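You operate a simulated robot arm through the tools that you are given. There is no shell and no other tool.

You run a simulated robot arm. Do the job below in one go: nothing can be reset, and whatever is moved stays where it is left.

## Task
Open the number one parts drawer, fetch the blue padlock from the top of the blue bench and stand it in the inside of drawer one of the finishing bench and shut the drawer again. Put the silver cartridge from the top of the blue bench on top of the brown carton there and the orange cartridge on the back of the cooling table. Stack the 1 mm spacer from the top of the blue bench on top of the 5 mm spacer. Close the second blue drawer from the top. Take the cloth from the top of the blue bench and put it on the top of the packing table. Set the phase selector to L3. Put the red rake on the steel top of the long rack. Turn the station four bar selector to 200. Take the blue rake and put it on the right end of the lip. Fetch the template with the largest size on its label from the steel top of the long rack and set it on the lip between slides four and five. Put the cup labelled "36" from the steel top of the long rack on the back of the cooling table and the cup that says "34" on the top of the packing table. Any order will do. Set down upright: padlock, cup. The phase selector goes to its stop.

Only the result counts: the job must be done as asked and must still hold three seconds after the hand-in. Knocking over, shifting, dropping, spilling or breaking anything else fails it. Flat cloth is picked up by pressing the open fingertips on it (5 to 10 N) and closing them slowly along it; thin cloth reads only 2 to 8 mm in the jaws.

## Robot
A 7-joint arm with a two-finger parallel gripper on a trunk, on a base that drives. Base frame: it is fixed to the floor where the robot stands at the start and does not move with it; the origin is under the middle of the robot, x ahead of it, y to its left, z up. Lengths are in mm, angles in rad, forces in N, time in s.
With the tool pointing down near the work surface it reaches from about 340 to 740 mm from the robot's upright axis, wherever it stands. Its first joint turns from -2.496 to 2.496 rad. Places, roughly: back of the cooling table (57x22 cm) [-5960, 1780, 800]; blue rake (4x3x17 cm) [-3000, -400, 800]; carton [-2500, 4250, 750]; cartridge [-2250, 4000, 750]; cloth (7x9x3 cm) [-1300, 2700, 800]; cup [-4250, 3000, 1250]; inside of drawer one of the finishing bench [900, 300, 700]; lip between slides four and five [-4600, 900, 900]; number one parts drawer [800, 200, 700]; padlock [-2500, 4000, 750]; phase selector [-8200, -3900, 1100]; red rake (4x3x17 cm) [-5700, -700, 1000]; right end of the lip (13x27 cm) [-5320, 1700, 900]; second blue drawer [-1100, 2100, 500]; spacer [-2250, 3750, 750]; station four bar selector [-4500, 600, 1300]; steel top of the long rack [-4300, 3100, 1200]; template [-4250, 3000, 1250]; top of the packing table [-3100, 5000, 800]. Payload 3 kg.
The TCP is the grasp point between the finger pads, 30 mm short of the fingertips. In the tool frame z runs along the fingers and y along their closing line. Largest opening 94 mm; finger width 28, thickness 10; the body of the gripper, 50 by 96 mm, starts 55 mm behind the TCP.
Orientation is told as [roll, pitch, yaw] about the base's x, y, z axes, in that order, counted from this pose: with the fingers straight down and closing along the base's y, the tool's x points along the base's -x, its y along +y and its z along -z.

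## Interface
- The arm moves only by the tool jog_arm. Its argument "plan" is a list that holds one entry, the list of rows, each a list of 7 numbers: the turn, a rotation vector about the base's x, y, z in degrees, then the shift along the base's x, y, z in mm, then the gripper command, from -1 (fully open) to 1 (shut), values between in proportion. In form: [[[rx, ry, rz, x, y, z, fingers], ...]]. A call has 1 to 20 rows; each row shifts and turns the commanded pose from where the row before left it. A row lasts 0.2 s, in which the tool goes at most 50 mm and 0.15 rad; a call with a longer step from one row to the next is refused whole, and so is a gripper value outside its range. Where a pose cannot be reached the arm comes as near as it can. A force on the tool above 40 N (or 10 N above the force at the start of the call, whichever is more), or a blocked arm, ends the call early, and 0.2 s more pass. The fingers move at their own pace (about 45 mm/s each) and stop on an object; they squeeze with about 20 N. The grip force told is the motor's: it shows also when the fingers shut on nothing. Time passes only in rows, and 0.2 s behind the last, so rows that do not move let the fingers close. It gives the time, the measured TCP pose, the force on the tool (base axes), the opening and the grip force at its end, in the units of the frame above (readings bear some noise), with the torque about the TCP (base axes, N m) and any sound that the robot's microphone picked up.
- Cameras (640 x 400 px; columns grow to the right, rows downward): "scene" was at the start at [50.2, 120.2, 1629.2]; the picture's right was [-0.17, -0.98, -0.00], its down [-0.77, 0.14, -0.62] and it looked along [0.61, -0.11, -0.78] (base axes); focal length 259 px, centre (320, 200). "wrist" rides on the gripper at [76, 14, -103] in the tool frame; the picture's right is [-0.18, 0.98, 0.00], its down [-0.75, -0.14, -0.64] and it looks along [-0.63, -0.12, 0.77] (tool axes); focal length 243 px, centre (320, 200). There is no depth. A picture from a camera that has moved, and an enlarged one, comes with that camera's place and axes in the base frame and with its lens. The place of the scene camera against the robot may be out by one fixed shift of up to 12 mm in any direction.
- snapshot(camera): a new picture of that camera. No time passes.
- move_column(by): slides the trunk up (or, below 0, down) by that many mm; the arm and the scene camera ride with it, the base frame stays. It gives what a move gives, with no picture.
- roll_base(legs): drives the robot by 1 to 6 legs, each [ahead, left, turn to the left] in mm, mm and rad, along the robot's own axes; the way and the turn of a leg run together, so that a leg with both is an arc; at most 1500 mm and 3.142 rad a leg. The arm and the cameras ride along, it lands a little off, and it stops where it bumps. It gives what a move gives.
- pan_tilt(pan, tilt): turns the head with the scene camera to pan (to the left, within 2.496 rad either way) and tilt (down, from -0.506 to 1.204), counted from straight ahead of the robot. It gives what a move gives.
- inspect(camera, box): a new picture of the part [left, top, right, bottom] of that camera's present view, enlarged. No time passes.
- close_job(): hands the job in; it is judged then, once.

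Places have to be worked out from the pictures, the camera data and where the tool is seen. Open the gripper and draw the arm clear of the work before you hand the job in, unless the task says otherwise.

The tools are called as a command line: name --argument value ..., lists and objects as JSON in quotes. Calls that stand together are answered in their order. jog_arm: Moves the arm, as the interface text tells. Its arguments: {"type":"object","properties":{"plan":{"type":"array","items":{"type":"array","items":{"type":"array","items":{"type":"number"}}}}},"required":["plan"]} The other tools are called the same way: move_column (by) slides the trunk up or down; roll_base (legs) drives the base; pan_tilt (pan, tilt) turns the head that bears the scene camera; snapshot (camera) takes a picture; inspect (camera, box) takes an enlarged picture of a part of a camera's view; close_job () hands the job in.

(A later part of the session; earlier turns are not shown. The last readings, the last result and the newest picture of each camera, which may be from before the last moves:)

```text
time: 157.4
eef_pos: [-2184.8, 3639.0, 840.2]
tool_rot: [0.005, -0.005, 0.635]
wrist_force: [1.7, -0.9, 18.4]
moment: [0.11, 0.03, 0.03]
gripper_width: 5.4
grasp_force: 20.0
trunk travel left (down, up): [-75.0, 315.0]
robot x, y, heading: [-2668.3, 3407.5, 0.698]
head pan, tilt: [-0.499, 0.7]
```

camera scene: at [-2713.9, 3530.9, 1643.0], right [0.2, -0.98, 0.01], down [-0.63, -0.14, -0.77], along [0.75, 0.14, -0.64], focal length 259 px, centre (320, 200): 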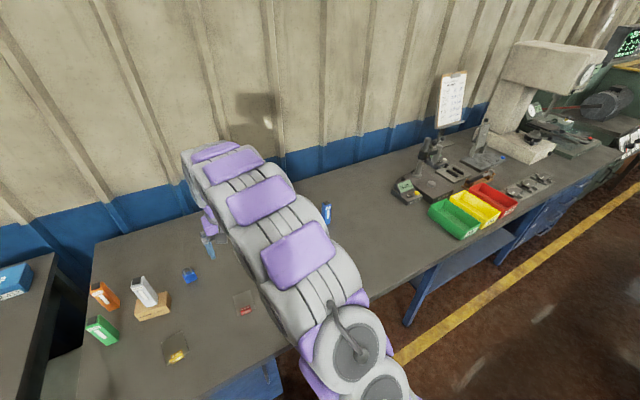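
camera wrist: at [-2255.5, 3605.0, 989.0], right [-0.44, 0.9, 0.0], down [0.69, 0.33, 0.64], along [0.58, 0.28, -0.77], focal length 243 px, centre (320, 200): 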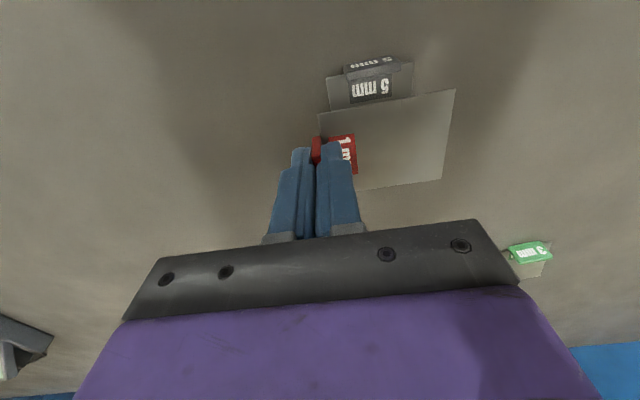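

Contact (18 N). I ease up 1 mm and open the jaws gently, then go straight up.

jog_arm --plan '[[[0, 0, 0, 0, 0, 1.2, 1], [0, 0, 0, 0, 0, 0, 0.85], [0, 0, 0, 0, 0, 0, 0.75], [0, 0, 0, 0, 0, 0, 0.65], [0, 0, 0, 0, 0, 0, 0.6], [0, 0, 0, 0, 0, 10, 0.6], [0, 0, 0, 0, 0, 20, 0.6], [0, 0, 0, 0, 0, 40, 0.6], [0, 0, 0, 0, 0, 40, 0.0], [0, 0, 0, 0, 0, 40, -1]]]'

snapshot --camera "wrist"

inspect --camera "wrist" --box '[280, 30, 440, 150]'

```text
time: 159.6
eef_pos: [-2185.1, 3642.0, 991.5]
tool_rot: [0.002, 0.002, 0.635]
wrist_force: [1.0, 0.1, -0.5]
moment: [-0.01, 0.03, 0.0]
gripper_width: 70.2
grasp_force: 0.0
trunk travel left (down, up): [-75.0, 315.0]
robot x, y, heading: [-2673.7, 3409.2, 0.698]
head pan, tilt: [-0.499, 0.7]
```

```text
taken
camera wrist: at [-2255.6, 3606.2, 1095.3], right [-0.44, 0.9, 0.0], down [0.69, 0.33, 0.64], along [0.58, 0.28, -0.77], focal length 243 px, centre (320, 200)
```

wrist: 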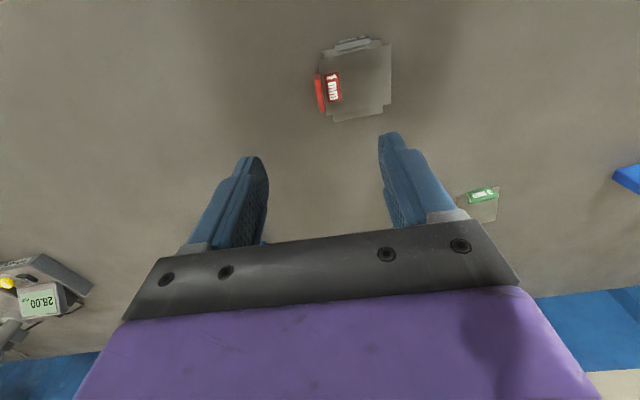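

```text
3.33 times, centred on (360, 90) of wrist
camera zoom: at [-2255.6, 3606.2, 1095.3], right [-0.44, 0.9, 0.0], down [0.69, 0.33, 0.64], along [0.58, 0.28, -0.77], focal length 809 px, centre (187, 567)
```

zoom: 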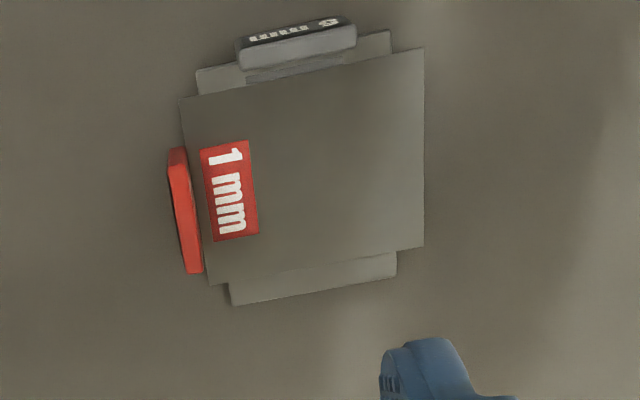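

The 1 mm spacer lies neatly on the 5 mm one. Next the blue padlock near [-2272, 4080]: I raise the tool, drive left and a little closer to the bench.

jog_arm --plan '[[[0, 0, 1.9, 0, 0, 40, -1], [0, 0, 1.9, 0, 0, 40, -1]]]'

roll_base --legs '[[0, 235, 0], [50, 0, 0]]'

pan_tilt --pan 0.1 --tilt 0.8

snapshot --camera "scene"

snapshot --camera "wrist"

```text
time: 160.2
eef_pos: [-2185.8, 3640.1, 1070.3]
tool_rot: [0.001, -0.001, 0.701]
wrist_force: [0.5, -1.0, -0.4]
moment: [-0.02, -0.01, 0.02]
gripper_width: 94.0
grasp_force: 0.1
trunk travel left (down, up): [-75.0, 315.0]
robot x, y, heading: [-2673.2, 3407.0, 0.695]
head pan, tilt: [-0.499, 0.7]
```

```text
time: 162.5
eef_pos: [-2306.3, 3864.0, 1069.8]
tool_rot: [-0.006, 0.002, 0.704]
wrist_force: [0.1, 0.0, -0.3]
moment: [-0.01, -0.05, 0.01]
gripper_width: 93.9
grasp_force: 0.0
trunk travel left (down, up): [-75.0, 315.0]
robot x, y, heading: [-2793.2, 3623.5, 0.7]
head pan, tilt: [-0.499, 0.7]
```

```text
time: 163.5
eef_pos: [-2297.0, 3848.7, 1069.8]
tool_rot: [0.009, 0.0, 0.704]
wrist_force: [0.4, 0.1, 0.8]
moment: [0.05, 0.02, 0.0]
gripper_width: 94.0
grasp_force: 0.1
trunk travel left (down, up): [-75.0, 315.0]
robot x, y, heading: [-2787.1, 3624.3, 0.697]
head pan, tilt: [0.099, 0.799]
```

```text
taken
camera scene: at [-2837.1, 3762.6, 1637.0], right [0.72, -0.7, 0.0], down [-0.5, -0.51, -0.7], along [0.48, 0.5, -0.72], focal length 259 px, centre (320, 200)
```

scene: 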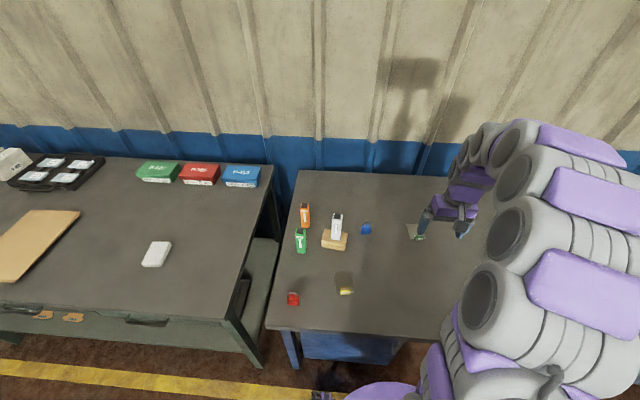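

```text
taken
camera wrist: at [-2364.8, 3809.6, 1173.0], right [-0.5, 0.87, 0.01], down [0.67, 0.38, 0.64], along [0.55, 0.32, -0.77], focal length 243 px, centre (320, 200)
```

wrist: 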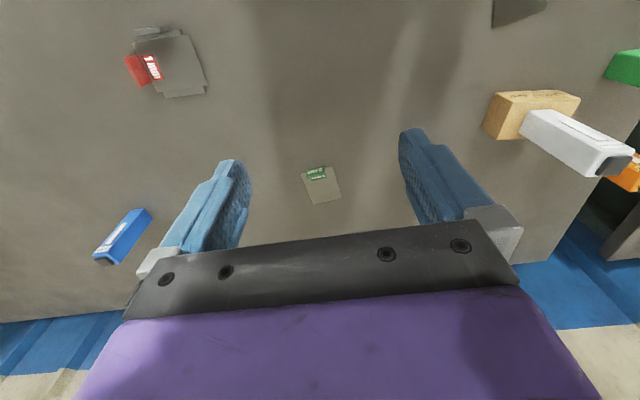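

I move the tool over to the padlock, keeping clear of the silver cartridge.

jog_arm --plan '[[[0, 0, 0, 4, 33, 0, -1], [0, 0, 0, 4, 33, 0, -1], [0, 0, 0, 4, 33, 0, -1], [0, 0, 0, 4, 33, 0, -1], [0, 0, 0, 4, 33, -20, -1], [0, 0, 0, 0, 25, -20, -1]]]'

snapshot --camera "wrist"

inspect --camera "wrist" --box '[260, 70, 420, 170]'

inspect --camera "scene" --box '[290, 190, 450, 300]'

```text
time: 164.9
eef_pos: [-2283.2, 4048.4, 1030.6]
tool_rot: [-0.001, -0.003, 0.705]
wrist_force: [0.1, -0.7, -0.2]
moment: [0.01, -0.04, 0.01]
gripper_width: 94.2
grasp_force: 0.1
trunk travel left (down, up): [-75.0, 315.0]
robot x, y, heading: [-2787.2, 3624.7, 0.7]
head pan, tilt: [0.099, 0.799]
```

```text
taken
camera wrist: at [-2350.9, 4008.5, 1133.0], right [-0.5, 0.87, 0.0], down [0.66, 0.38, 0.64], along [0.56, 0.32, -0.77], focal length 243 px, centre (320, 200)
```

wrist: 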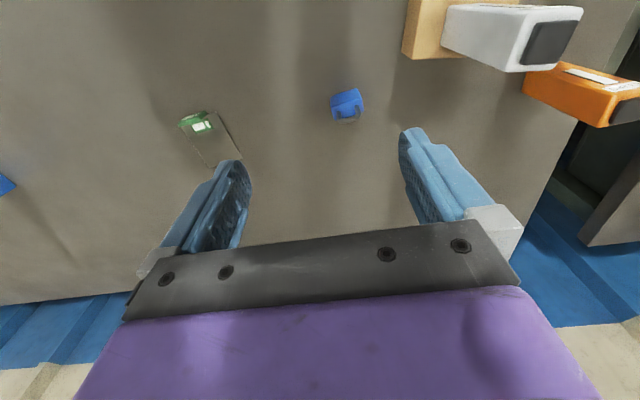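

```text
4.00 times, centred on (340, 120) of wrist
camera zoom: at [-2350.9, 4008.5, 1133.0], right [-0.5, 0.87, 0.0], down [0.66, 0.38, 0.64], along [0.56, 0.32, -0.77], focal length 970 px, centre (240, 520)
```

zoom: 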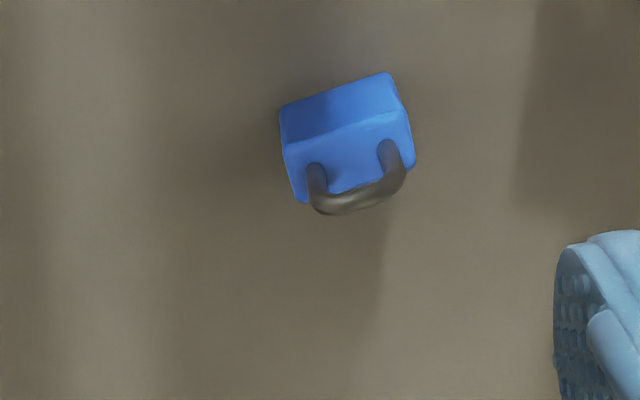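

```text
3.64 times, centred on (370, 245) of scene
camera zoom: at [-2844.3, 3774.4, 1635.9], right [0.72, -0.7, 0.0], down [-0.5, -0.52, -0.69], along [0.49, 0.5, -0.72], focal length 941 px, centre (138, 36)
```

zoom: 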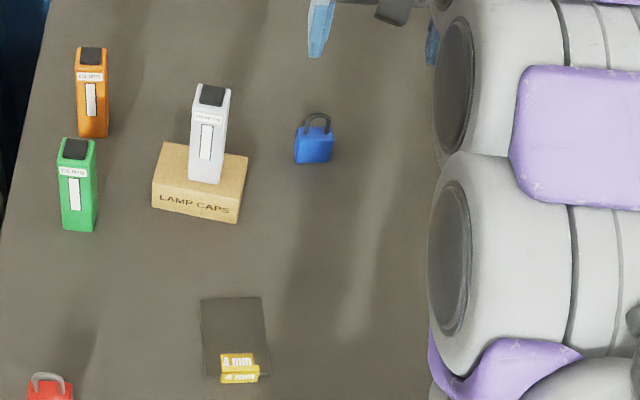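

The padlock stands upright at about [-2275, 4089], body top z≈840, shackle top z≈871, turned 8°. I align over it and lower part way.

jog_arm --plan '[[[0, 0, 4, 4, 20, -20, -1], [0, 0, 4, 4, 20, -30, -1], [0, 0, 0, 0, 0, -30, -1]]]'

snapshot --camera "wrist"

inspect --camera "wrist" --box '[240, 70, 400, 170]'

```text
time: 165.7
eef_pos: [-2275.5, 4087.0, 949.8]
tool_rot: [0.004, 0.001, 0.843]
wrist_force: [-0.2, -0.8, -0.6]
moment: [-0.01, -0.01, -0.04]
gripper_width: 94.0
grasp_force: 0.0
trunk travel left (down, up): [-75.0, 315.0]
robot x, y, heading: [-2790.1, 3626.0, 0.704]
head pan, tilt: [0.099, 0.799]
```

```text
taken
camera wrist: at [-2336.5, 4039.2, 1052.8], right [-0.61, 0.79, 0.0], down [0.61, 0.47, 0.64], along [0.51, 0.4, -0.77], focal length 243 px, centre (320, 200)
```

wrist: 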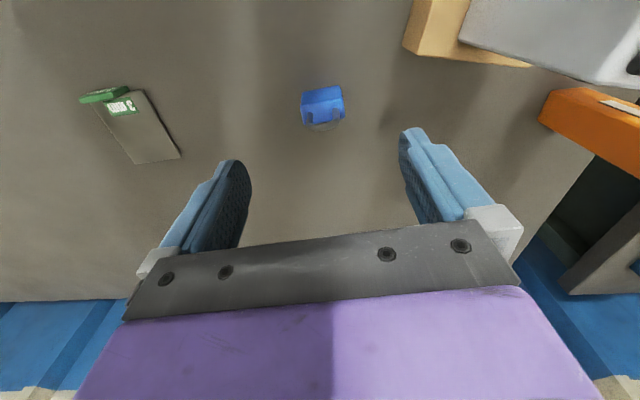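

```text
4.00 times, centred on (320, 120) of wrist
camera zoom: at [-2336.5, 4039.2, 1052.8], right [-0.61, 0.79, 0.0], down [0.61, 0.47, 0.64], along [0.51, 0.4, -0.77], focal length 970 px, centre (320, 520)
```

zoom: 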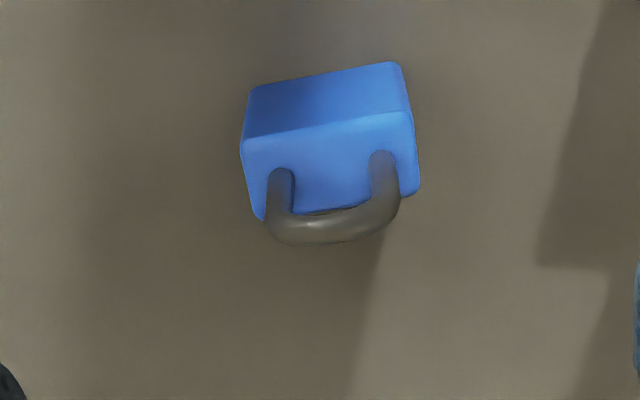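

Well aligned. I descend around the padlock body and close on it.

jog_arm --plan '[[[0, 0, 0, -1.2, 1.6, -40, -0.6], [0, 0, 0, 0, 0, -40, -0.5], [0, 0, 0, 0, 0, -20, -0.5], [0, 0, 0, 0, 0, -8, -0.5], [0, 0, 0, 0, 0, -4, -0.5], [0, 0, 0, 0, 0, 0, 0], [0, 0, 0, 0, 0, 0, 0.5], [0, 0, 0, 0, 0, 0, 1], [0, 0, 0, 0, 0, 0, 1]]]'

snapshot --camera "wrist"

```text
time: 167.7
eef_pos: [-2274.7, 4087.8, 837.1]
tool_rot: [0.004, 0.002, 0.844]
wrist_force: [-0.1, -0.7, 0.5]
moment: [-0.01, -0.03, 0.0]
gripper_width: 40.1
grasp_force: 19.8
trunk travel left (down, up): [-75.0, 315.0]
robot x, y, heading: [-2786.7, 3624.2, 0.703]
head pan, tilt: [0.099, 0.799]
```

```text
taken
camera wrist: at [-2337.0, 4038.1, 940.6], right [-0.61, 0.79, 0.0], down [0.61, 0.47, 0.64], along [0.51, 0.4, -0.77], focal length 243 px, centre (320, 200)
```

wrist: 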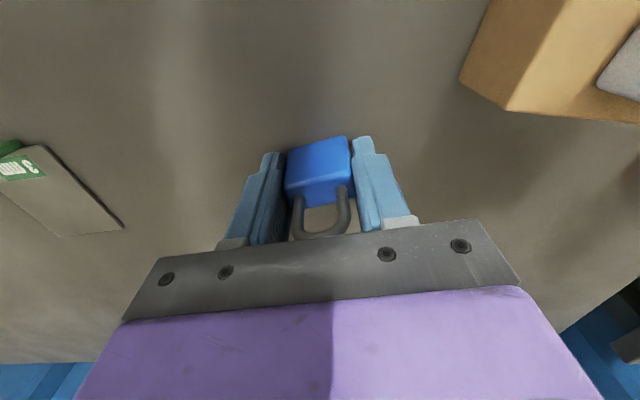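

The padlock is gripped (40 mm). I lift it gently and draw the arm in.

jog_arm --plan '[[[0, 0, 0, 0, 0, 5, 1], [0, 0, 0, 0, 0, 10, 1], [0, 0, 0, 0, 0, 15, 1], [0, 0, 0, 0, 0, 25, 1], [0, 0, 0, 0, 0, 30, 1], [0, 0, 0, 0, 0, 35, 1], [0, 0, 0, 0, 0, 35, 1], [0, 0, 0, 0, 0, 35, 1], [0, 0, 0, -8, -7, 20, 1], [0, 0, 0, -15, -13, 0, 1], [0, 0, 0, -22, -18, 0, 1], [0, 0, 0, -25, -21, 0, 1], [0, 0, 0, -25, -21, 0, 1], [0, 0, 0, -25, -21, 0, 1], [0, 0, 0, -20, -17, 0, 1], [0, 0, 0, -13, -11, 0, 1]]]'

snapshot --camera "wrist"

snapshot --camera "scene"

```text
time: 171.1
eef_pos: [-2427.6, 3959.2, 1047.1]
tool_rot: [0.004, -0.001, 0.843]
wrist_force: [0.5, -0.9, -0.6]
moment: [0.04, -0.04, -0.04]
gripper_width: 39.6
grasp_force: 20.2
trunk travel left (down, up): [-75.0, 315.0]
robot x, y, heading: [-2785.0, 3623.4, 0.699]
head pan, tilt: [0.099, 0.799]
```

```text
taken
camera wrist: at [-2489.6, 3910.2, 1151.7], right [-0.61, 0.79, 0.0], down [0.61, 0.47, 0.64], along [0.51, 0.4, -0.77], focal length 243 px, centre (320, 200)
```

wrist: 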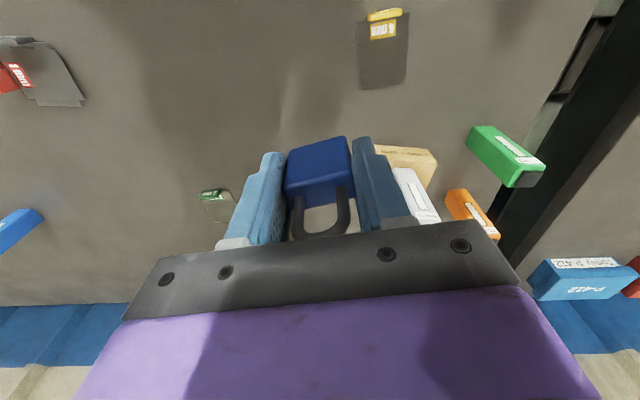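

```text
taken
camera scene: at [-2842.6, 3768.1, 1636.5], right [0.72, -0.7, 0.0], down [-0.5, -0.51, -0.7], along [0.49, 0.5, -0.72], focal length 259 px, centre (320, 200)
```

scene: 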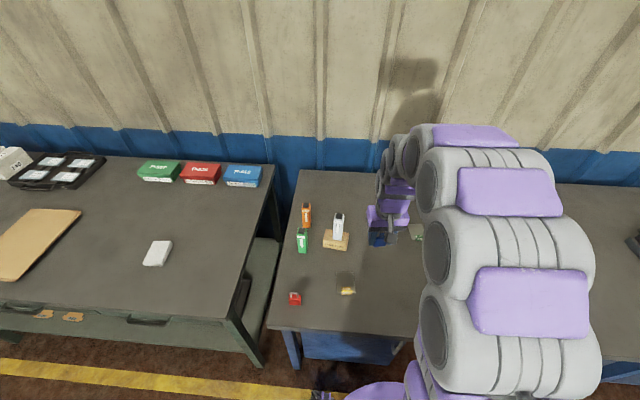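

The padlock hangs upright in the jaws. I tuck the arm in more, back off and drive the long way right to the finishing bench.

jog_arm --plan '[[[0, 0, 0, -15, -13, 0, 1], [0, 0, 0, -18, -15, 0, 1], [0, 0, 0, -13, -11, 0, 1]]]'

roll_base --legs "[[-320, 0, 0], [0, -1450, 0], [0, -1450, 0], [0, -1450, 0]]]"

pan_tilt --pan -0.6 --tilt 0.6

snapshot --camera "scene"

snapshot --camera "wrist"

```text
time: 171.9
eef_pos: [-2473.4, 3919.3, 1050.9]
tool_rot: [0.004, 0.0, 0.844]
wrist_force: [0.6, -0.7, -1.8]
moment: [0.02, 0.0, 0.05]
gripper_width: 39.8
grasp_force: 20.5
trunk travel left (down, up): [-75.0, 315.0]
robot x, y, heading: [-2788.1, 3625.1, 0.7]
head pan, tilt: [0.099, 0.799]
```

```text
refused: legs could not be read
```

```text
time: 173.0
eef_pos: [-2473.8, 3918.9, 1048.9]
tool_rot: [0.003, 0.0, 0.844]
wrist_force: [-0.7, 0.4, -1.5]
moment: [0.0, -0.03, 0.02]
gripper_width: 39.3
grasp_force: 20.5
trunk travel left (down, up): [-75.0, 315.0]
robot x, y, heading: [-2789.0, 3623.1, 0.697]
head pan, tilt: [-0.6, 0.6]
```

```text
taken
camera scene: at [-2810.9, 3719.0, 1653.4], right [0.1, -1.0, 0.0], down [-0.56, -0.06, -0.82], along [0.82, 0.08, -0.57], focal length 259 px, centre (320, 200)
```

scene: 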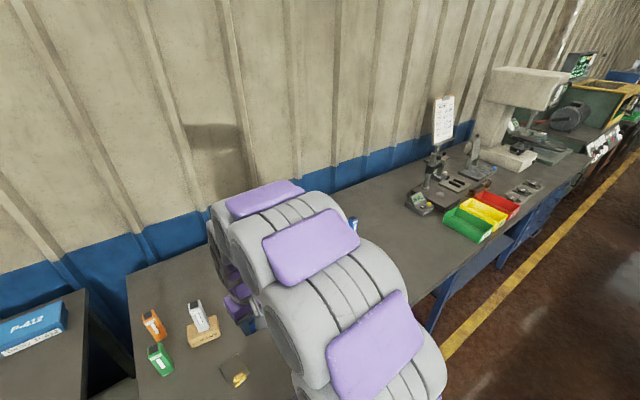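

```text
taken
camera wrist: at [-2535.3, 3870.9, 1152.7], right [-0.61, 0.79, 0.0], down [0.61, 0.47, 0.64], along [0.51, 0.4, -0.77], focal length 243 px, centre (320, 200)
```

wrist: 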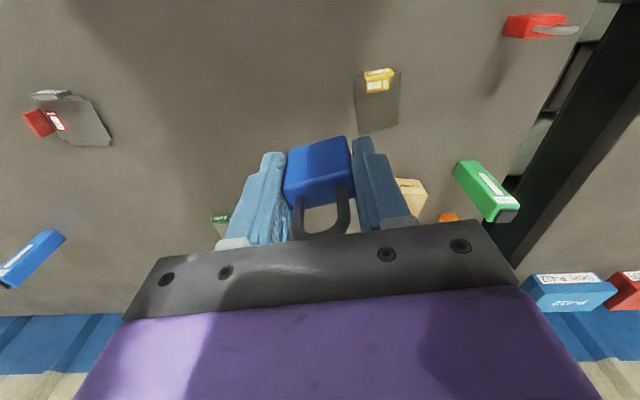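

The drive call had a bracket too many; I repeat it: back off, then right along the aisle.

roll_base --legs '[[-320, 0, 0], [0, -1450, 0], [0, -1450, 0], [0, -1400, 0]]'

snapshot --camera "scene"

snapshot --camera "wrist"

```text
time: 195.0
eef_pos: [24.4, 509.9, 1050.2]
tool_rot: [0.003, 0.0, 0.844]
wrist_force: [0.1, 0.2, -0.5]
moment: [0.01, -0.04, 0.02]
gripper_width: 39.5
grasp_force: 20.3
trunk travel left (down, up): [-75.0, 315.0]
robot x, y, heading: [-287.9, 212.2, 0.696]
head pan, tilt: [-0.6, 0.6]
```

```text
taken
camera scene: at [-313.5, 310.2, 1653.2], right [0.1, -1.0, 0.0], down [-0.56, -0.06, -0.82], along [0.82, 0.08, -0.57], focal length 259 px, centre (320, 200)
```

scene: 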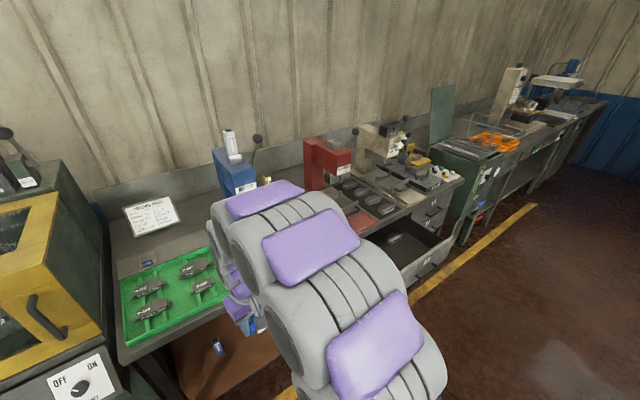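

```text
taken
camera wrist: at [-37.2, 460.8, 1152.6], right [-0.61, 0.79, 0.0], down [0.61, 0.47, 0.64], along [0.51, 0.39, -0.77], focal length 243 px, centre (320, 200)
```

wrist: 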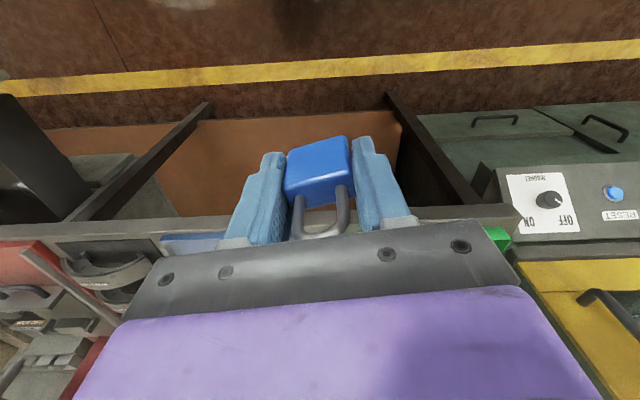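

I continue right to stand in front of the open drawer 1.

roll_base --legs '[[0, -740, 0]]'

pan_tilt --pan 0.3 --tilt 0.95

snapshot --camera "scene"

snapshot --camera "wrist"

```text
time: 198.9
eef_pos: [495.0, -68.3, 1048.5]
tool_rot: [0.002, -0.003, 0.817]
wrist_force: [0.5, -0.2, -1.5]
moment: [-0.03, 0.02, 0.01]
gripper_width: 39.3
grasp_force: 19.7
trunk travel left (down, up): [-75.0, 315.0]
robot x, y, heading: [173.3, -352.6, 0.666]
head pan, tilt: [-0.6, 0.6]
```

```text
time: 200.1
eef_pos: [494.4, -69.7, 1049.6]
tool_rot: [0.005, -0.002, 0.817]
wrist_force: [0.1, 0.8, -0.8]
moment: [0.02, 0.01, 0.01]
gripper_width: 39.5
grasp_force: 20.2
trunk travel left (down, up): [-75.0, 315.0]
robot x, y, heading: [168.9, -350.3, 0.672]
head pan, tilt: [0.3, 0.949]
```

```text
taken
camera scene: at [106.1, -204.9, 1625.0], right [0.82, -0.57, 0.0], down [-0.46, -0.67, -0.58], along [0.33, 0.48, -0.81], focal length 259 px, centre (320, 200)
```

scene: 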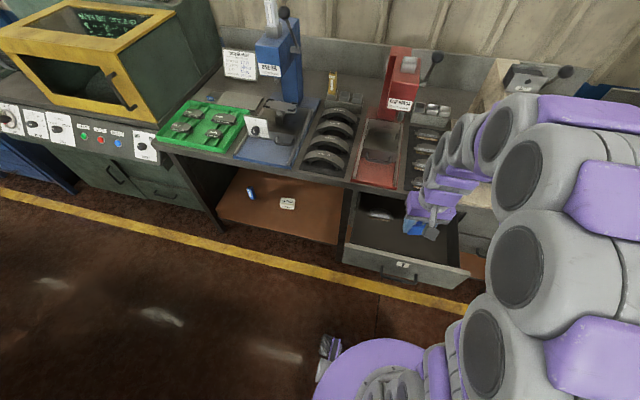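

```text
taken
camera wrist: at [431.5, -116.2, 1153.3], right [-0.59, 0.81, 0.0], down [0.62, 0.45, 0.64], along [0.52, 0.38, -0.77], focal length 243 px, centre (320, 200)
```

wrist: 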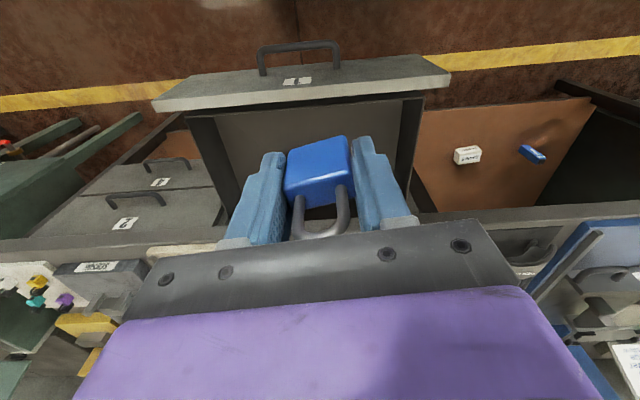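

The drawer's interior lies at a good reach, roughly 336 mm wide. I move the padlock over its front half and look down.

jog_arm --plan '[[[0, 0, 0, 14, 12, 0, 1], [0, 0, 0, 20, 16, 0, 1], [0, 0, 0, 22, 18, 0, 1], [0, 0, 0, 18, 15, -10, 1], [0, 0, 0, 10, 9, -20, 1], [0, 0, 0, 0, 0, -25, 1], [0, 0, 0, 0, 0, -25, 1]]]'

snapshot --camera "wrist"

inspect --camera "scene" --box '[330, 170, 490, 300]'

```text
time: 201.7
eef_pos: [579.6, 1.2, 968.5]
tool_rot: [0.005, 0.0, 0.817]
wrist_force: [0.6, 0.1, -0.5]
moment: [-0.01, -0.01, 0.01]
gripper_width: 39.7
grasp_force: 20.1
trunk travel left (down, up): [-75.0, 315.0]
robot x, y, heading: [171.3, -356.6, 0.671]
head pan, tilt: [0.3, 0.949]
```

```text
taken
camera wrist: at [516.0, -45.8, 1072.2], right [-0.59, 0.81, 0.0], down [0.62, 0.45, 0.64], along [0.52, 0.38, -0.77], focal length 243 px, centre (320, 200)
```

wrist: 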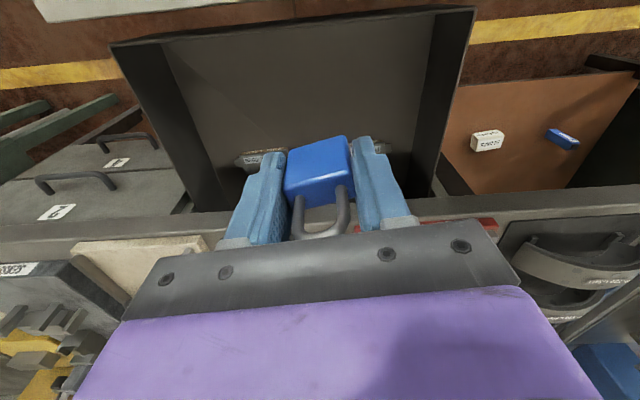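

```text
3.08 times, centred on (410, 235) of scene
camera zoom: at [107.5, -203.6, 1624.9], right [0.82, -0.57, 0.0], down [-0.46, -0.67, -0.58], along [0.33, 0.48, -0.81], focal length 796 px, centre (43, 92)
```

zoom: 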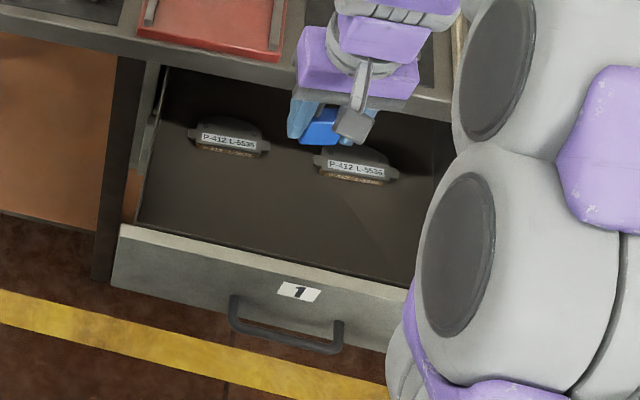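

Two pads lie in the rear half; the front half is free. I shift to the middle of that free strip and lower into the drawer.

jog_arm --plan '[[[0, 0, 0, 13, 4, 0, 1], [0, 0, 0, 14, 4, 0, 1], [0, 0, 0, 12, 3, -10, 1], [0, 0, 0, 0, 0, -20, 1], [0, 0, 0, 0, 0, -25, 1], [0, 0, 0, 0, 0, -25, 1], [0, 0, 0, 0, 0, -25, 1], [0, 0, 0, 0, 0, -25, 1], [0, 0, 0, 0, 0, -25, 1], [0, 0, 0, 0, 0, -15, 1]]]'

snapshot --camera "wrist"

inspect --camera "scene" --box '[330, 170, 490, 300]'

```text
time: 203.9
eef_pos: [619.7, 10.7, 800.5]
tool_rot: [0.002, -0.004, 0.816]
wrist_force: [-0.4, -0.8, -0.9]
moment: [-0.01, 0.0, 0.01]
gripper_width: 39.5
grasp_force: 20.3
trunk travel left (down, up): [-75.0, 315.0]
robot x, y, heading: [172.4, -356.1, 0.671]
head pan, tilt: [0.3, 0.949]
```

```text
taken
camera wrist: at [555.4, -35.7, 903.3], right [-0.59, 0.81, 0.0], down [0.62, 0.45, 0.64], along [0.52, 0.38, -0.76], focal length 243 px, centre (320, 200)
```

wrist: 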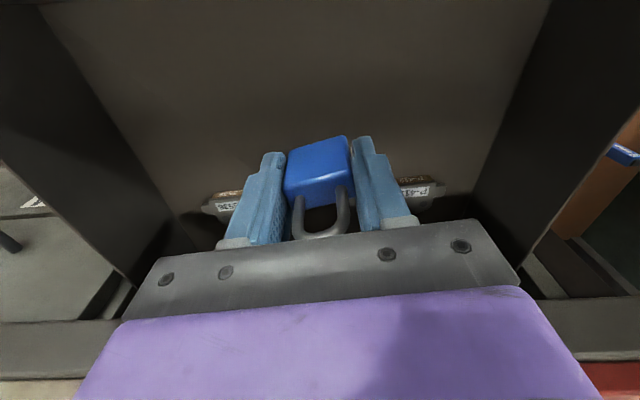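

```text
3.08 times, centred on (410, 235) of scene
camera zoom: at [107.6, -203.6, 1624.9], right [0.83, -0.56, 0.0], down [-0.46, -0.67, -0.58], along [0.33, 0.48, -0.81], focal length 796 px, centre (43, 92)
```

zoom: 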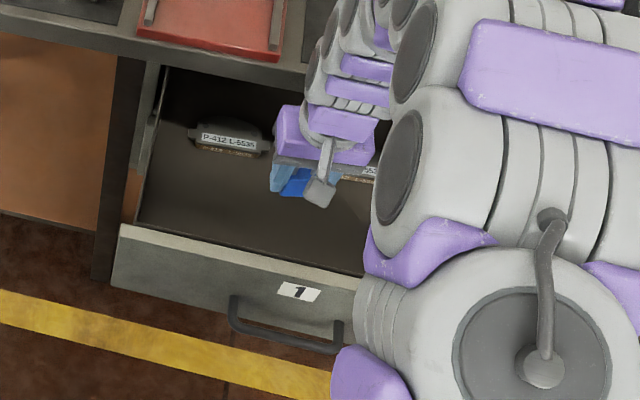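

The padlock hangs over free drawer floor, the pads are well beyond. I continue down in moderate steps.

jog_arm --plan '[[[0, 0, 0, 0, 0, -15, 1], [0, 0, 0, 0, 0, -15, 1], [0, 0, 0, 0, 0, -12, 1], [0, 0, 0, 0, 0, -10, 1], [0, 0, 0, 0, 0, -8, 1]]]'

snapshot --camera "wrist"

inspect --camera "scene" --box '[330, 170, 490, 300]'

```text
time: 205.1
eef_pos: [616.9, 12.1, 738.9]
tool_rot: [0.004, -0.001, 0.816]
wrist_force: [0.6, 0.3, -0.7]
moment: [-0.01, -0.02, 0.02]
gripper_width: 39.4
grasp_force: 20.1
trunk travel left (down, up): [-75.0, 315.0]
robot x, y, heading: [173.4, -351.8, 0.671]
head pan, tilt: [0.3, 0.949]
```

```text
taken
camera wrist: at [554.0, -35.1, 843.2], right [-0.59, 0.81, 0.0], down [0.62, 0.45, 0.64], along [0.52, 0.38, -0.77], focal length 243 px, centre (320, 200)
```

wrist: 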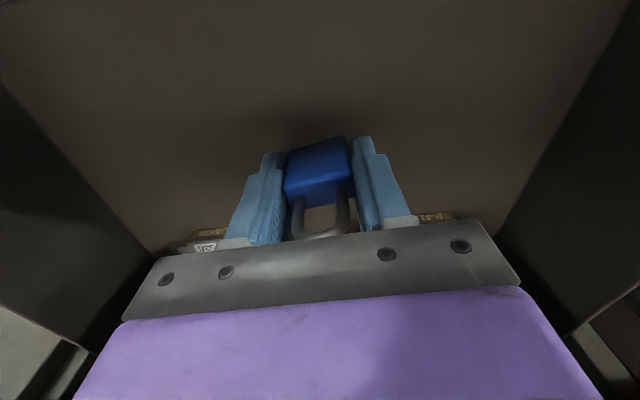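

```text
3.08 times, centred on (410, 235) of scene
camera zoom: at [107.7, -203.6, 1624.9], right [0.83, -0.56, 0.0], down [-0.46, -0.67, -0.58], along [0.33, 0.48, -0.81], focal length 796 px, centre (43, 92)
```

zoom: 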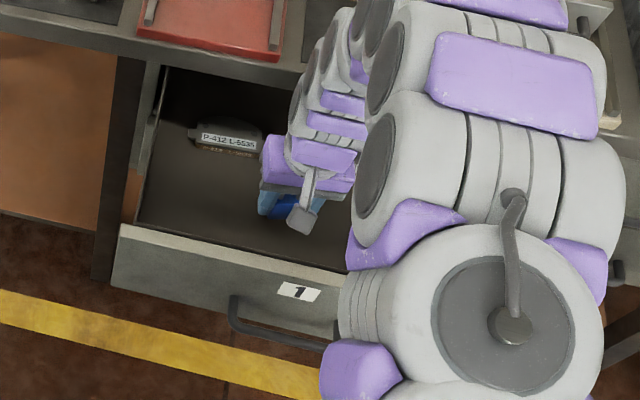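

Still free. I keep lowering in small steps to find the drawer floor.

jog_arm --plan '[[[0, 0, 0, 0, 0, -5, 1], [0, 0, 0, 0, 0, -5, 1], [0, 0, 0, 0, 0, -4, 1], [0, 0, 0, 0, 0, -4, 1], [0, 0, 0, 0, 0, -3, 1]]]'

```text
time: 206.3
eef_pos: [617.9, 11.1, 720.1]
tool_rot: [0.005, -0.004, 0.816]
wrist_force: [0.2, 0.3, 0.1]
moment: [-0.04, 0.0, 0.0]
gripper_width: 39.4
grasp_force: 20.1
trunk travel left (down, up): [-75.0, 315.0]
robot x, y, heading: [176.7, -351.8, 0.675]
head pan, tilt: [0.3, 0.949]
```

jog_arm --plan '[[[0, 0, 0, 0, 0, -3, 1], [0, 0, 0, 0, 0, -3, 1], [0, 0, 0, 0, 0, -3, 1], [0, 0, 0, 0, 0, -3, 1]]]'

snapshot --camera "wrist"

```text
time: 207.3
eef_pos: [617.7, 10.5, 708.9]
tool_rot: [0.005, -0.007, 0.819]
wrist_force: [0.3, 0.1, 19.7]
moment: [-0.15, -0.08, 0.0]
gripper_width: 39.6
grasp_force: 20.1
trunk travel left (down, up): [-75.0, 315.0]
robot x, y, heading: [173.9, -355.5, 0.672]
head pan, tilt: [0.3, 0.949]
```

```text
taken
camera wrist: at [554.1, -35.8, 812.3], right [-0.59, 0.81, 0.0], down [0.62, 0.45, 0.65], along [0.52, 0.38, -0.76], focal length 243 px, centre (320, 200)
```

wrist: 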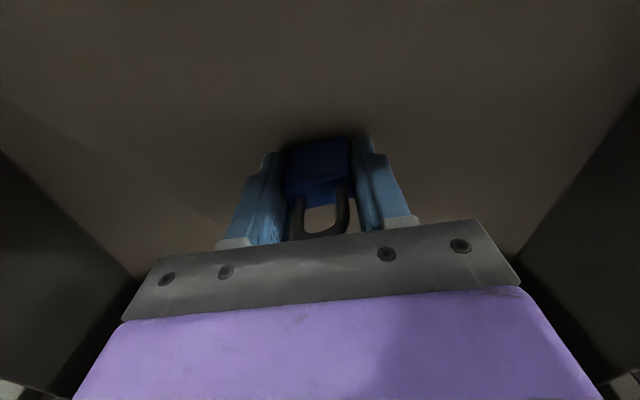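

Floor contact (20 N) at TCP z≈709. I ease up 1.5 mm, open gently and rise straight up.

jog_arm --plan '[[[0, 0, 0, 0, 0, 1.5, 1], [0, 0, 0, 0, 0, 0, 0.1], [0, 0, 0, 0, 0, 0, 0.0], [0, 0, 0, 0, 0, 0, -0.15], [0, 0, 0, 0, 0, 0, -0.3], [0, 0, 0, 0, 0, 0, -0.3], [0, 0, 0, 0, 0, 10, -0.3], [0, 0, 0, 0, 0, 20, -0.3], [0, 0, 0, 0, 0, 40, -0.3], [0, 0, 0, 0, 0, 40, -0.3], [0, 0, 0, 0, 0, 50, -0.3], [0, 0, 0, 0, 0, 50, -0.5], [0, 0, 0, 0, 0, 50, -1]]]'

snapshot --camera "wrist"

inspect --camera "scene" --box '[330, 170, 490, 300]'

```text
time: 210.1
eef_pos: [618.2, 8.7, 969.4]
tool_rot: [0.004, -0.001, 0.815]
wrist_force: [-0.1, -0.2, -0.2]
moment: [0.01, -0.02, 0.01]
gripper_width: 93.9
grasp_force: 0.0
trunk travel left (down, up): [-75.0, 315.0]
robot x, y, heading: [171.3, -354.8, 0.672]
head pan, tilt: [0.3, 0.949]
```

```text
taken
camera wrist: at [555.3, -37.4, 1072.6], right [-0.59, 0.81, 0.0], down [0.62, 0.45, 0.64], along [0.52, 0.38, -0.77], focal length 243 px, centre (320, 200)
```

wrist: 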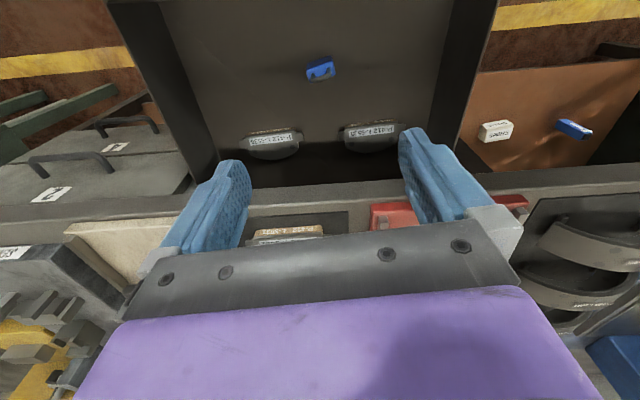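

```text
3.08 times, centred on (410, 235) of scene
camera zoom: at [106.1, -204.8, 1625.0], right [0.83, -0.56, 0.0], down [-0.46, -0.67, -0.58], along [0.33, 0.48, -0.81], focal length 796 px, centre (43, 92)
```

zoom: 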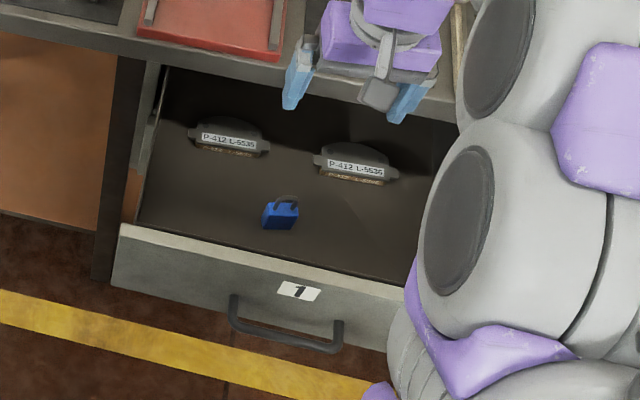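

The padlock stands upright on the drawer floor. To shut the drawer smoothly I will grip its handle again as I did for opening; I reorient the tool above the handle.

jog_arm --plan '[[[0, 0, -8.03, -12.3, -11.2, -5, -1], [0, 0, -8.03, -12.3, -11.2, -5, -1], [0, 0, -8.03, -12.3, -11.2, -5, -1], [0, 0, -8.03, -12.3, -11.2, -5, -1], [0, 0, -8.03, -12.3, -11.2, -5, -0.5], [0, 0, -8.03, -12.3, -11.2, -5, 0], [0, 0, -8.03, -12.3, -11.2, -5, 0.277], [0, 0, -8.03, -12.3, -11.2, -5, 0.277], [0, 0, -8.03, -12.3, -11.2, -5, 0.277], [0, 0, -8.03, -12.3, -11.2, -5, 0.277], [0, 0, -8.03, -12.3, -11.2, -5, 0.277], [0, 0, -8.03, -12.3, -11.2, -5, 0.277], [5.5, -6.5, 0, 0, 0, 0, 0.277], [5.5, -6.5, 0, 0, 0, 0, 0.277]]]'

snapshot --camera "wrist"

```text
time: 213.1
eef_pos: [512.2, -90.4, 915.8]
tool_rot: [0.298, -0.004, -0.867]
wrist_force: [0.3, 0.2, -1.2]
moment: [-0.03, 0.01, 0.01]
gripper_width: 34.0
grasp_force: 0.0
out of reach, approached as far as the arm can: row 13, 14
trunk travel left (down, up): [-75.0, 315.0]
robot x, y, heading: [174.1, -350.0, 0.674]
head pan, tilt: [0.3, 0.949]
```

```text
taken
camera wrist: at [448.7, -44.0, 1018.2], right [0.83, 0.47, 0.29], down [0.24, -0.78, 0.57], along [0.5, -0.41, -0.77], focal length 243 px, centre (320, 200)
```

wrist: 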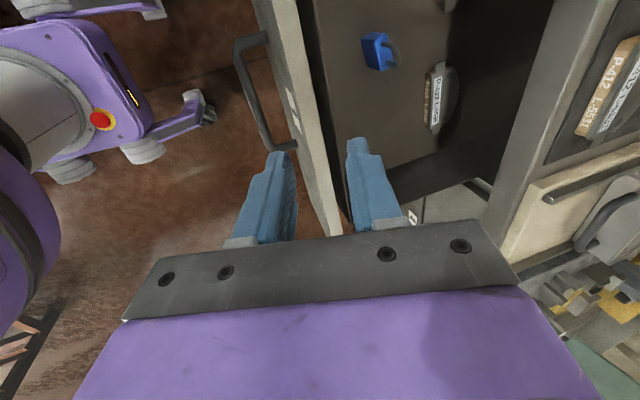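

The arm is too close for that tilt; I back the base off 45 mm.

roll_base --legs '[[-45, 0, 0]]'

snapshot --camera "wrist"

```text
time: 214.0
eef_pos: [475.6, -119.6, 915.0]
tool_rot: [0.297, -0.004, -0.867]
wrist_force: [0.8, -0.3, 0.4]
moment: [0.01, -0.02, 0.04]
gripper_width: 33.9
grasp_force: 0.1
trunk travel left (down, up): [-75.0, 315.0]
robot x, y, heading: [134.9, -383.1, 0.666]
head pan, tilt: [0.3, 0.949]
```

```text
taken
camera wrist: at [412.8, -71.8, 1018.5], right [0.83, 0.47, 0.29], down [0.24, -0.78, 0.58], along [0.5, -0.41, -0.76], focal length 243 px, centre (320, 200)
```

wrist: 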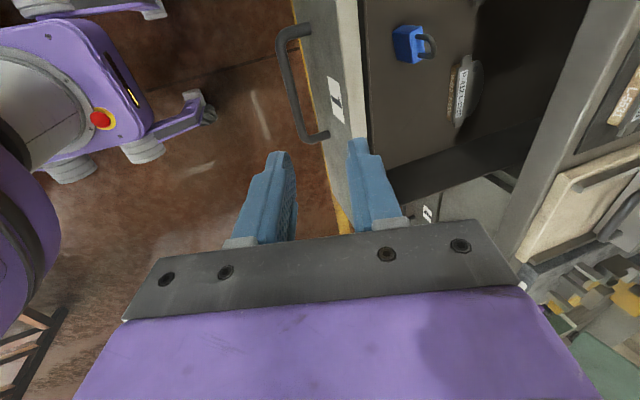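

The bar centre is near [502, -103, 716]. I lower to the pre-grasp height and check that the bar is between the fingers.

jog_arm --plan '[[[0, 0, 0, 1.4, 1, -30, 0.277], [0, 0, 0, 1.4, 1, -30, 0.277], [0, 0, 0, 1.4, 1, -30, 0.277], [0, 0, 0, 1.4, 1, -33, 0.277]]]'

snapshot --camera "wrist"

```text
time: 215.0
eef_pos: [483.5, -117.0, 790.2]
tool_rot: [0.297, -0.005, -0.865]
wrist_force: [-0.3, -0.7, 0.0]
moment: [-0.02, 0.01, 0.06]
gripper_width: 33.8
grasp_force: 0.0
trunk travel left (down, up): [-75.0, 315.0]
robot x, y, heading: [137.8, -379.6, 0.675]
head pan, tilt: [0.3, 0.949]
```

```text
taken
camera wrist: at [421.0, -70.0, 893.1], right [0.83, 0.47, 0.29], down [0.24, -0.78, 0.58], along [0.5, -0.41, -0.76], focal length 243 px, centre (320, 200)
```

wrist: 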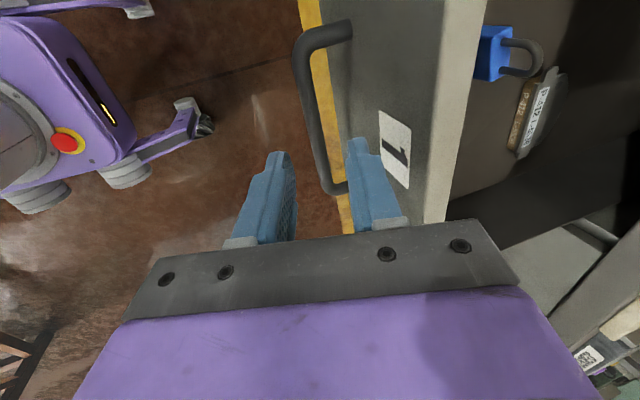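

The bar is centred between the fingers again. I go down along the finger line and close on it.

jog_arm --plan '[[[0, 0, 0, 3.1, 2.6, -16.7, 0.277], [0, 0, 0, 3.1, 2.6, -16.7, 0.277], [0, 0, 0, 3.1, 2.6, -16.7, 0.277], [0, 0, 0, 3.1, 2.6, -16.7, 0.277], [0, 0, 0, 0, 0, 0, 0.6], [0, 0, 0, 0, 0, 0, 1], [0, 0, 0, 0, 0, 0, 1], [0, 0, 0, 0, 0, 0, 1]]]'

snapshot --camera "wrist"

```text
time: 216.8
eef_pos: [493.6, -105.2, 724.8]
tool_rot: [0.301, -0.006, -0.864]
wrist_force: [0.7, -1.2, 7.6]
moment: [-0.34, -0.35, 1.12]
gripper_width: 12.0
grasp_force: 45.2
trunk travel left (down, up): [-75.0, 315.0]
robot x, y, heading: [136.2, -380.3, 0.674]
head pan, tilt: [0.3, 0.949]
```

```text
taken
camera wrist: at [431.1, -58.2, 828.3], right [0.83, 0.47, 0.29], down [0.24, -0.78, 0.58], along [0.5, -0.41, -0.76], focal length 243 px, centre (320, 200)
```

wrist: 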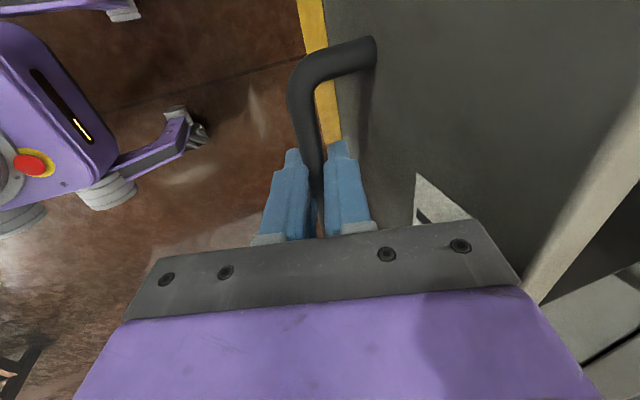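

Gripped. I push the drawer in slowly with soft starts and stops so the padlock stays upright.

jog_arm --plan '[[[0, 0, 0, 2.3, 1.9, 0, 1], [0, 0, 0, 3.8, 3.2, 0, 1], [0, 0, 0, 6.1, 5.2, 0, 1], [0, 0, 0, 7.6, 6.5, 0, 1], [0, 0, 0, 7.6, 6.5, 0, 1], [0, 0, 0, 7.6, 6.5, 0, 1], [0, 0, 0, 7.6, 6.5, 0, 1], [0, 0, 0, 7.6, 6.5, 0, 1], [0, 0, 0, 7.6, 6.5, 0, 1], [0, 0, 0, 7.6, 6.5, 0, 1], [0, 0, 0, 7.6, 6.5, 0, 1], [0, 0, 0, 7.6, 6.5, 0, 1], [0, 0, 0, 7.6, 6.5, 0, 1], [0, 0, 0, 7.6, 6.5, 0, 1], [0, 0, 0, 7.6, 6.5, 0, 1], [0, 0, 0, 6.1, 5.2, 0, 1], [0, 0, 0, 3.8, 3.2, 0, 1], [0, 0, 0, 2.3, 1.9, 0, 1]]]'

inspect --camera "scene" --box '[330, 150, 490, 280]'

```text
time: 220.6
eef_pos: [610.1, -5.2, 725.6]
tool_rot: [0.302, -0.006, -0.866]
wrist_force: [-1.4, 3.5, 7.3]
moment: [0.42, 0.46, 1.48]
gripper_width: 12.0
grasp_force: 45.0
trunk travel left (down, up): [-75.0, 315.0]
robot x, y, heading: [138.2, -380.9, 0.67]
head pan, tilt: [0.3, 0.949]
```

```text
3.08 times, centred on (410, 215) of scene
camera zoom: at [71.5, -231.9, 1625.0], right [0.83, -0.56, 0.0], down [-0.46, -0.67, -0.58], along [0.33, 0.48, -0.81], focal length 796 px, centre (43, 154)
```

zoom: 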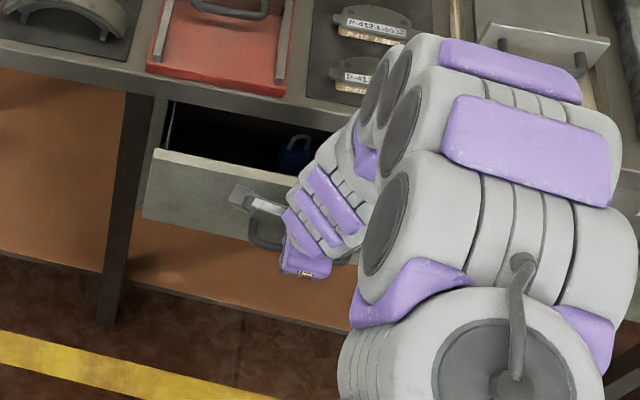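

The padlock still stands. I push the remaining 100 mm, slowing towards the end.

jog_arm --plan '[[[0, 0, 0, 2.3, 1.9, 0, 1], [0, 0, 0, 3.8, 3.2, 0, 1], [0, 0, 0, 6.1, 5.2, 0, 1], [0, 0, 0, 7.6, 6.5, 0, 1], [0, 0, 0, 7.6, 6.5, 0, 1], [0, 0, 0, 7.6, 6.5, 0, 1], [0, 0, 0, 7.6, 6.5, 0, 1], [0, 0, 0, 7.6, 6.5, 0, 1], [0, 0, 0, 6.1, 5.2, 0, 1], [0, 0, 0, 5.3, 4.5, 0, 1], [0, 0, 0, 3.8, 3.2, 0, 1], [0, 0, 0, 3, 2.6, 0, 1], [0, 0, 0, 2.3, 1.9, 0, 1], [0, 0, 0, 1.5, 1.3, 0, 1], [0, 0, 0, 1.5, 1.3, 0, 1], [0, 0, 0, 1.5, 1.3, 0, 1]]]'

inspect --camera "scene" --box '[330, 150, 490, 280]'

```text
time: 224.0
eef_pos: [683.0, 58.2, 725.4]
tool_rot: [0.299, -0.006, -0.863]
wrist_force: [-8.0, 12.4, 15.8]
moment: [-0.28, -0.3, 1.29]
gripper_width: 12.1
grasp_force: 45.0
trunk travel left (down, up): [-75.0, 315.0]
robot x, y, heading: [133.6, -382.9, 0.67]
head pan, tilt: [0.3, 0.949]
```

```text
3.08 times, centred on (410, 215) of scene
camera zoom: at [67.2, -229.0, 1624.6], right [0.83, -0.56, 0.0], down [-0.46, -0.67, -0.58], along [0.33, 0.48, -0.81], focal length 796 px, centre (43, 154)
```

zoom: 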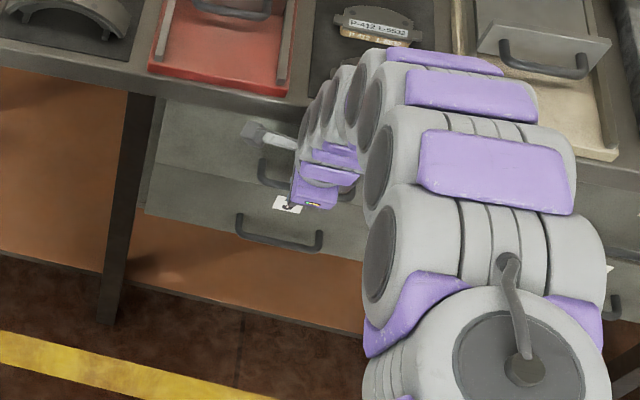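

Nearly shut: about 5 mm remain. I push on in 1.5 mm steps until it stops.

jog_arm --plan '[[[0, 0, 0, 1.15, 1, 0, 1], [0, 0, 0, 1.15, 1, 0, 1], [0, 0, 0, 1.15, 1, 0, 1], [0, 0, 0, 1.15, 1, 0, 1], [0, 0, 0, 1.15, 1, 0, 1]]]'

snapshot --camera "wrist"

```text
time: 225.2
eef_pos: [687.8, 64.0, 725.4]
tool_rot: [0.298, -0.005, -0.865]
wrist_force: [-9.5, 5.6, 12.8]
moment: [-0.32, -0.32, 1.27]
gripper_width: 12.0
grasp_force: 45.5
trunk travel left (down, up): [-75.0, 315.0]
robot x, y, heading: [140.8, -378.8, 0.675]
head pan, tilt: [0.3, 0.949]
```

```text
taken
camera wrist: at [625.3, 110.6, 828.6], right [0.83, 0.47, 0.29], down [0.24, -0.78, 0.58], along [0.5, -0.41, -0.76], focal length 243 px, centre (320, 200)
```

wrist: 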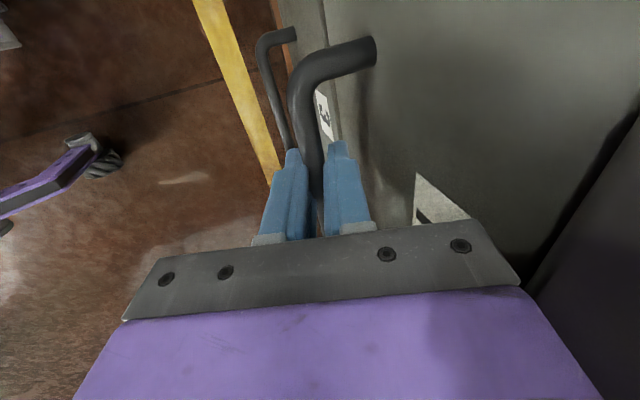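

The handle is at its original closed position. I give one more gentle nudge to check the stop.

jog_arm --plan '[[[0, 0, 0, 1.15, 1, 0, 1], [0, 0, 0, 1.15, 1, 0, 1]]]'

```text
time: 225.8
eef_pos: [687.9, 63.2, 725.8]
tool_rot: [0.296, -0.005, -0.864]
wrist_force: [-33.9, -13.9, 13.2]
moment: [0.81, -2.24, 1.8]
gripper_width: 11.7
grasp_force: 44.8
trunk travel left (down, up): [-75.0, 315.0]
robot x, y, heading: [137.7, -383.0, 0.67]
head pan, tilt: [0.3, 0.949]
```

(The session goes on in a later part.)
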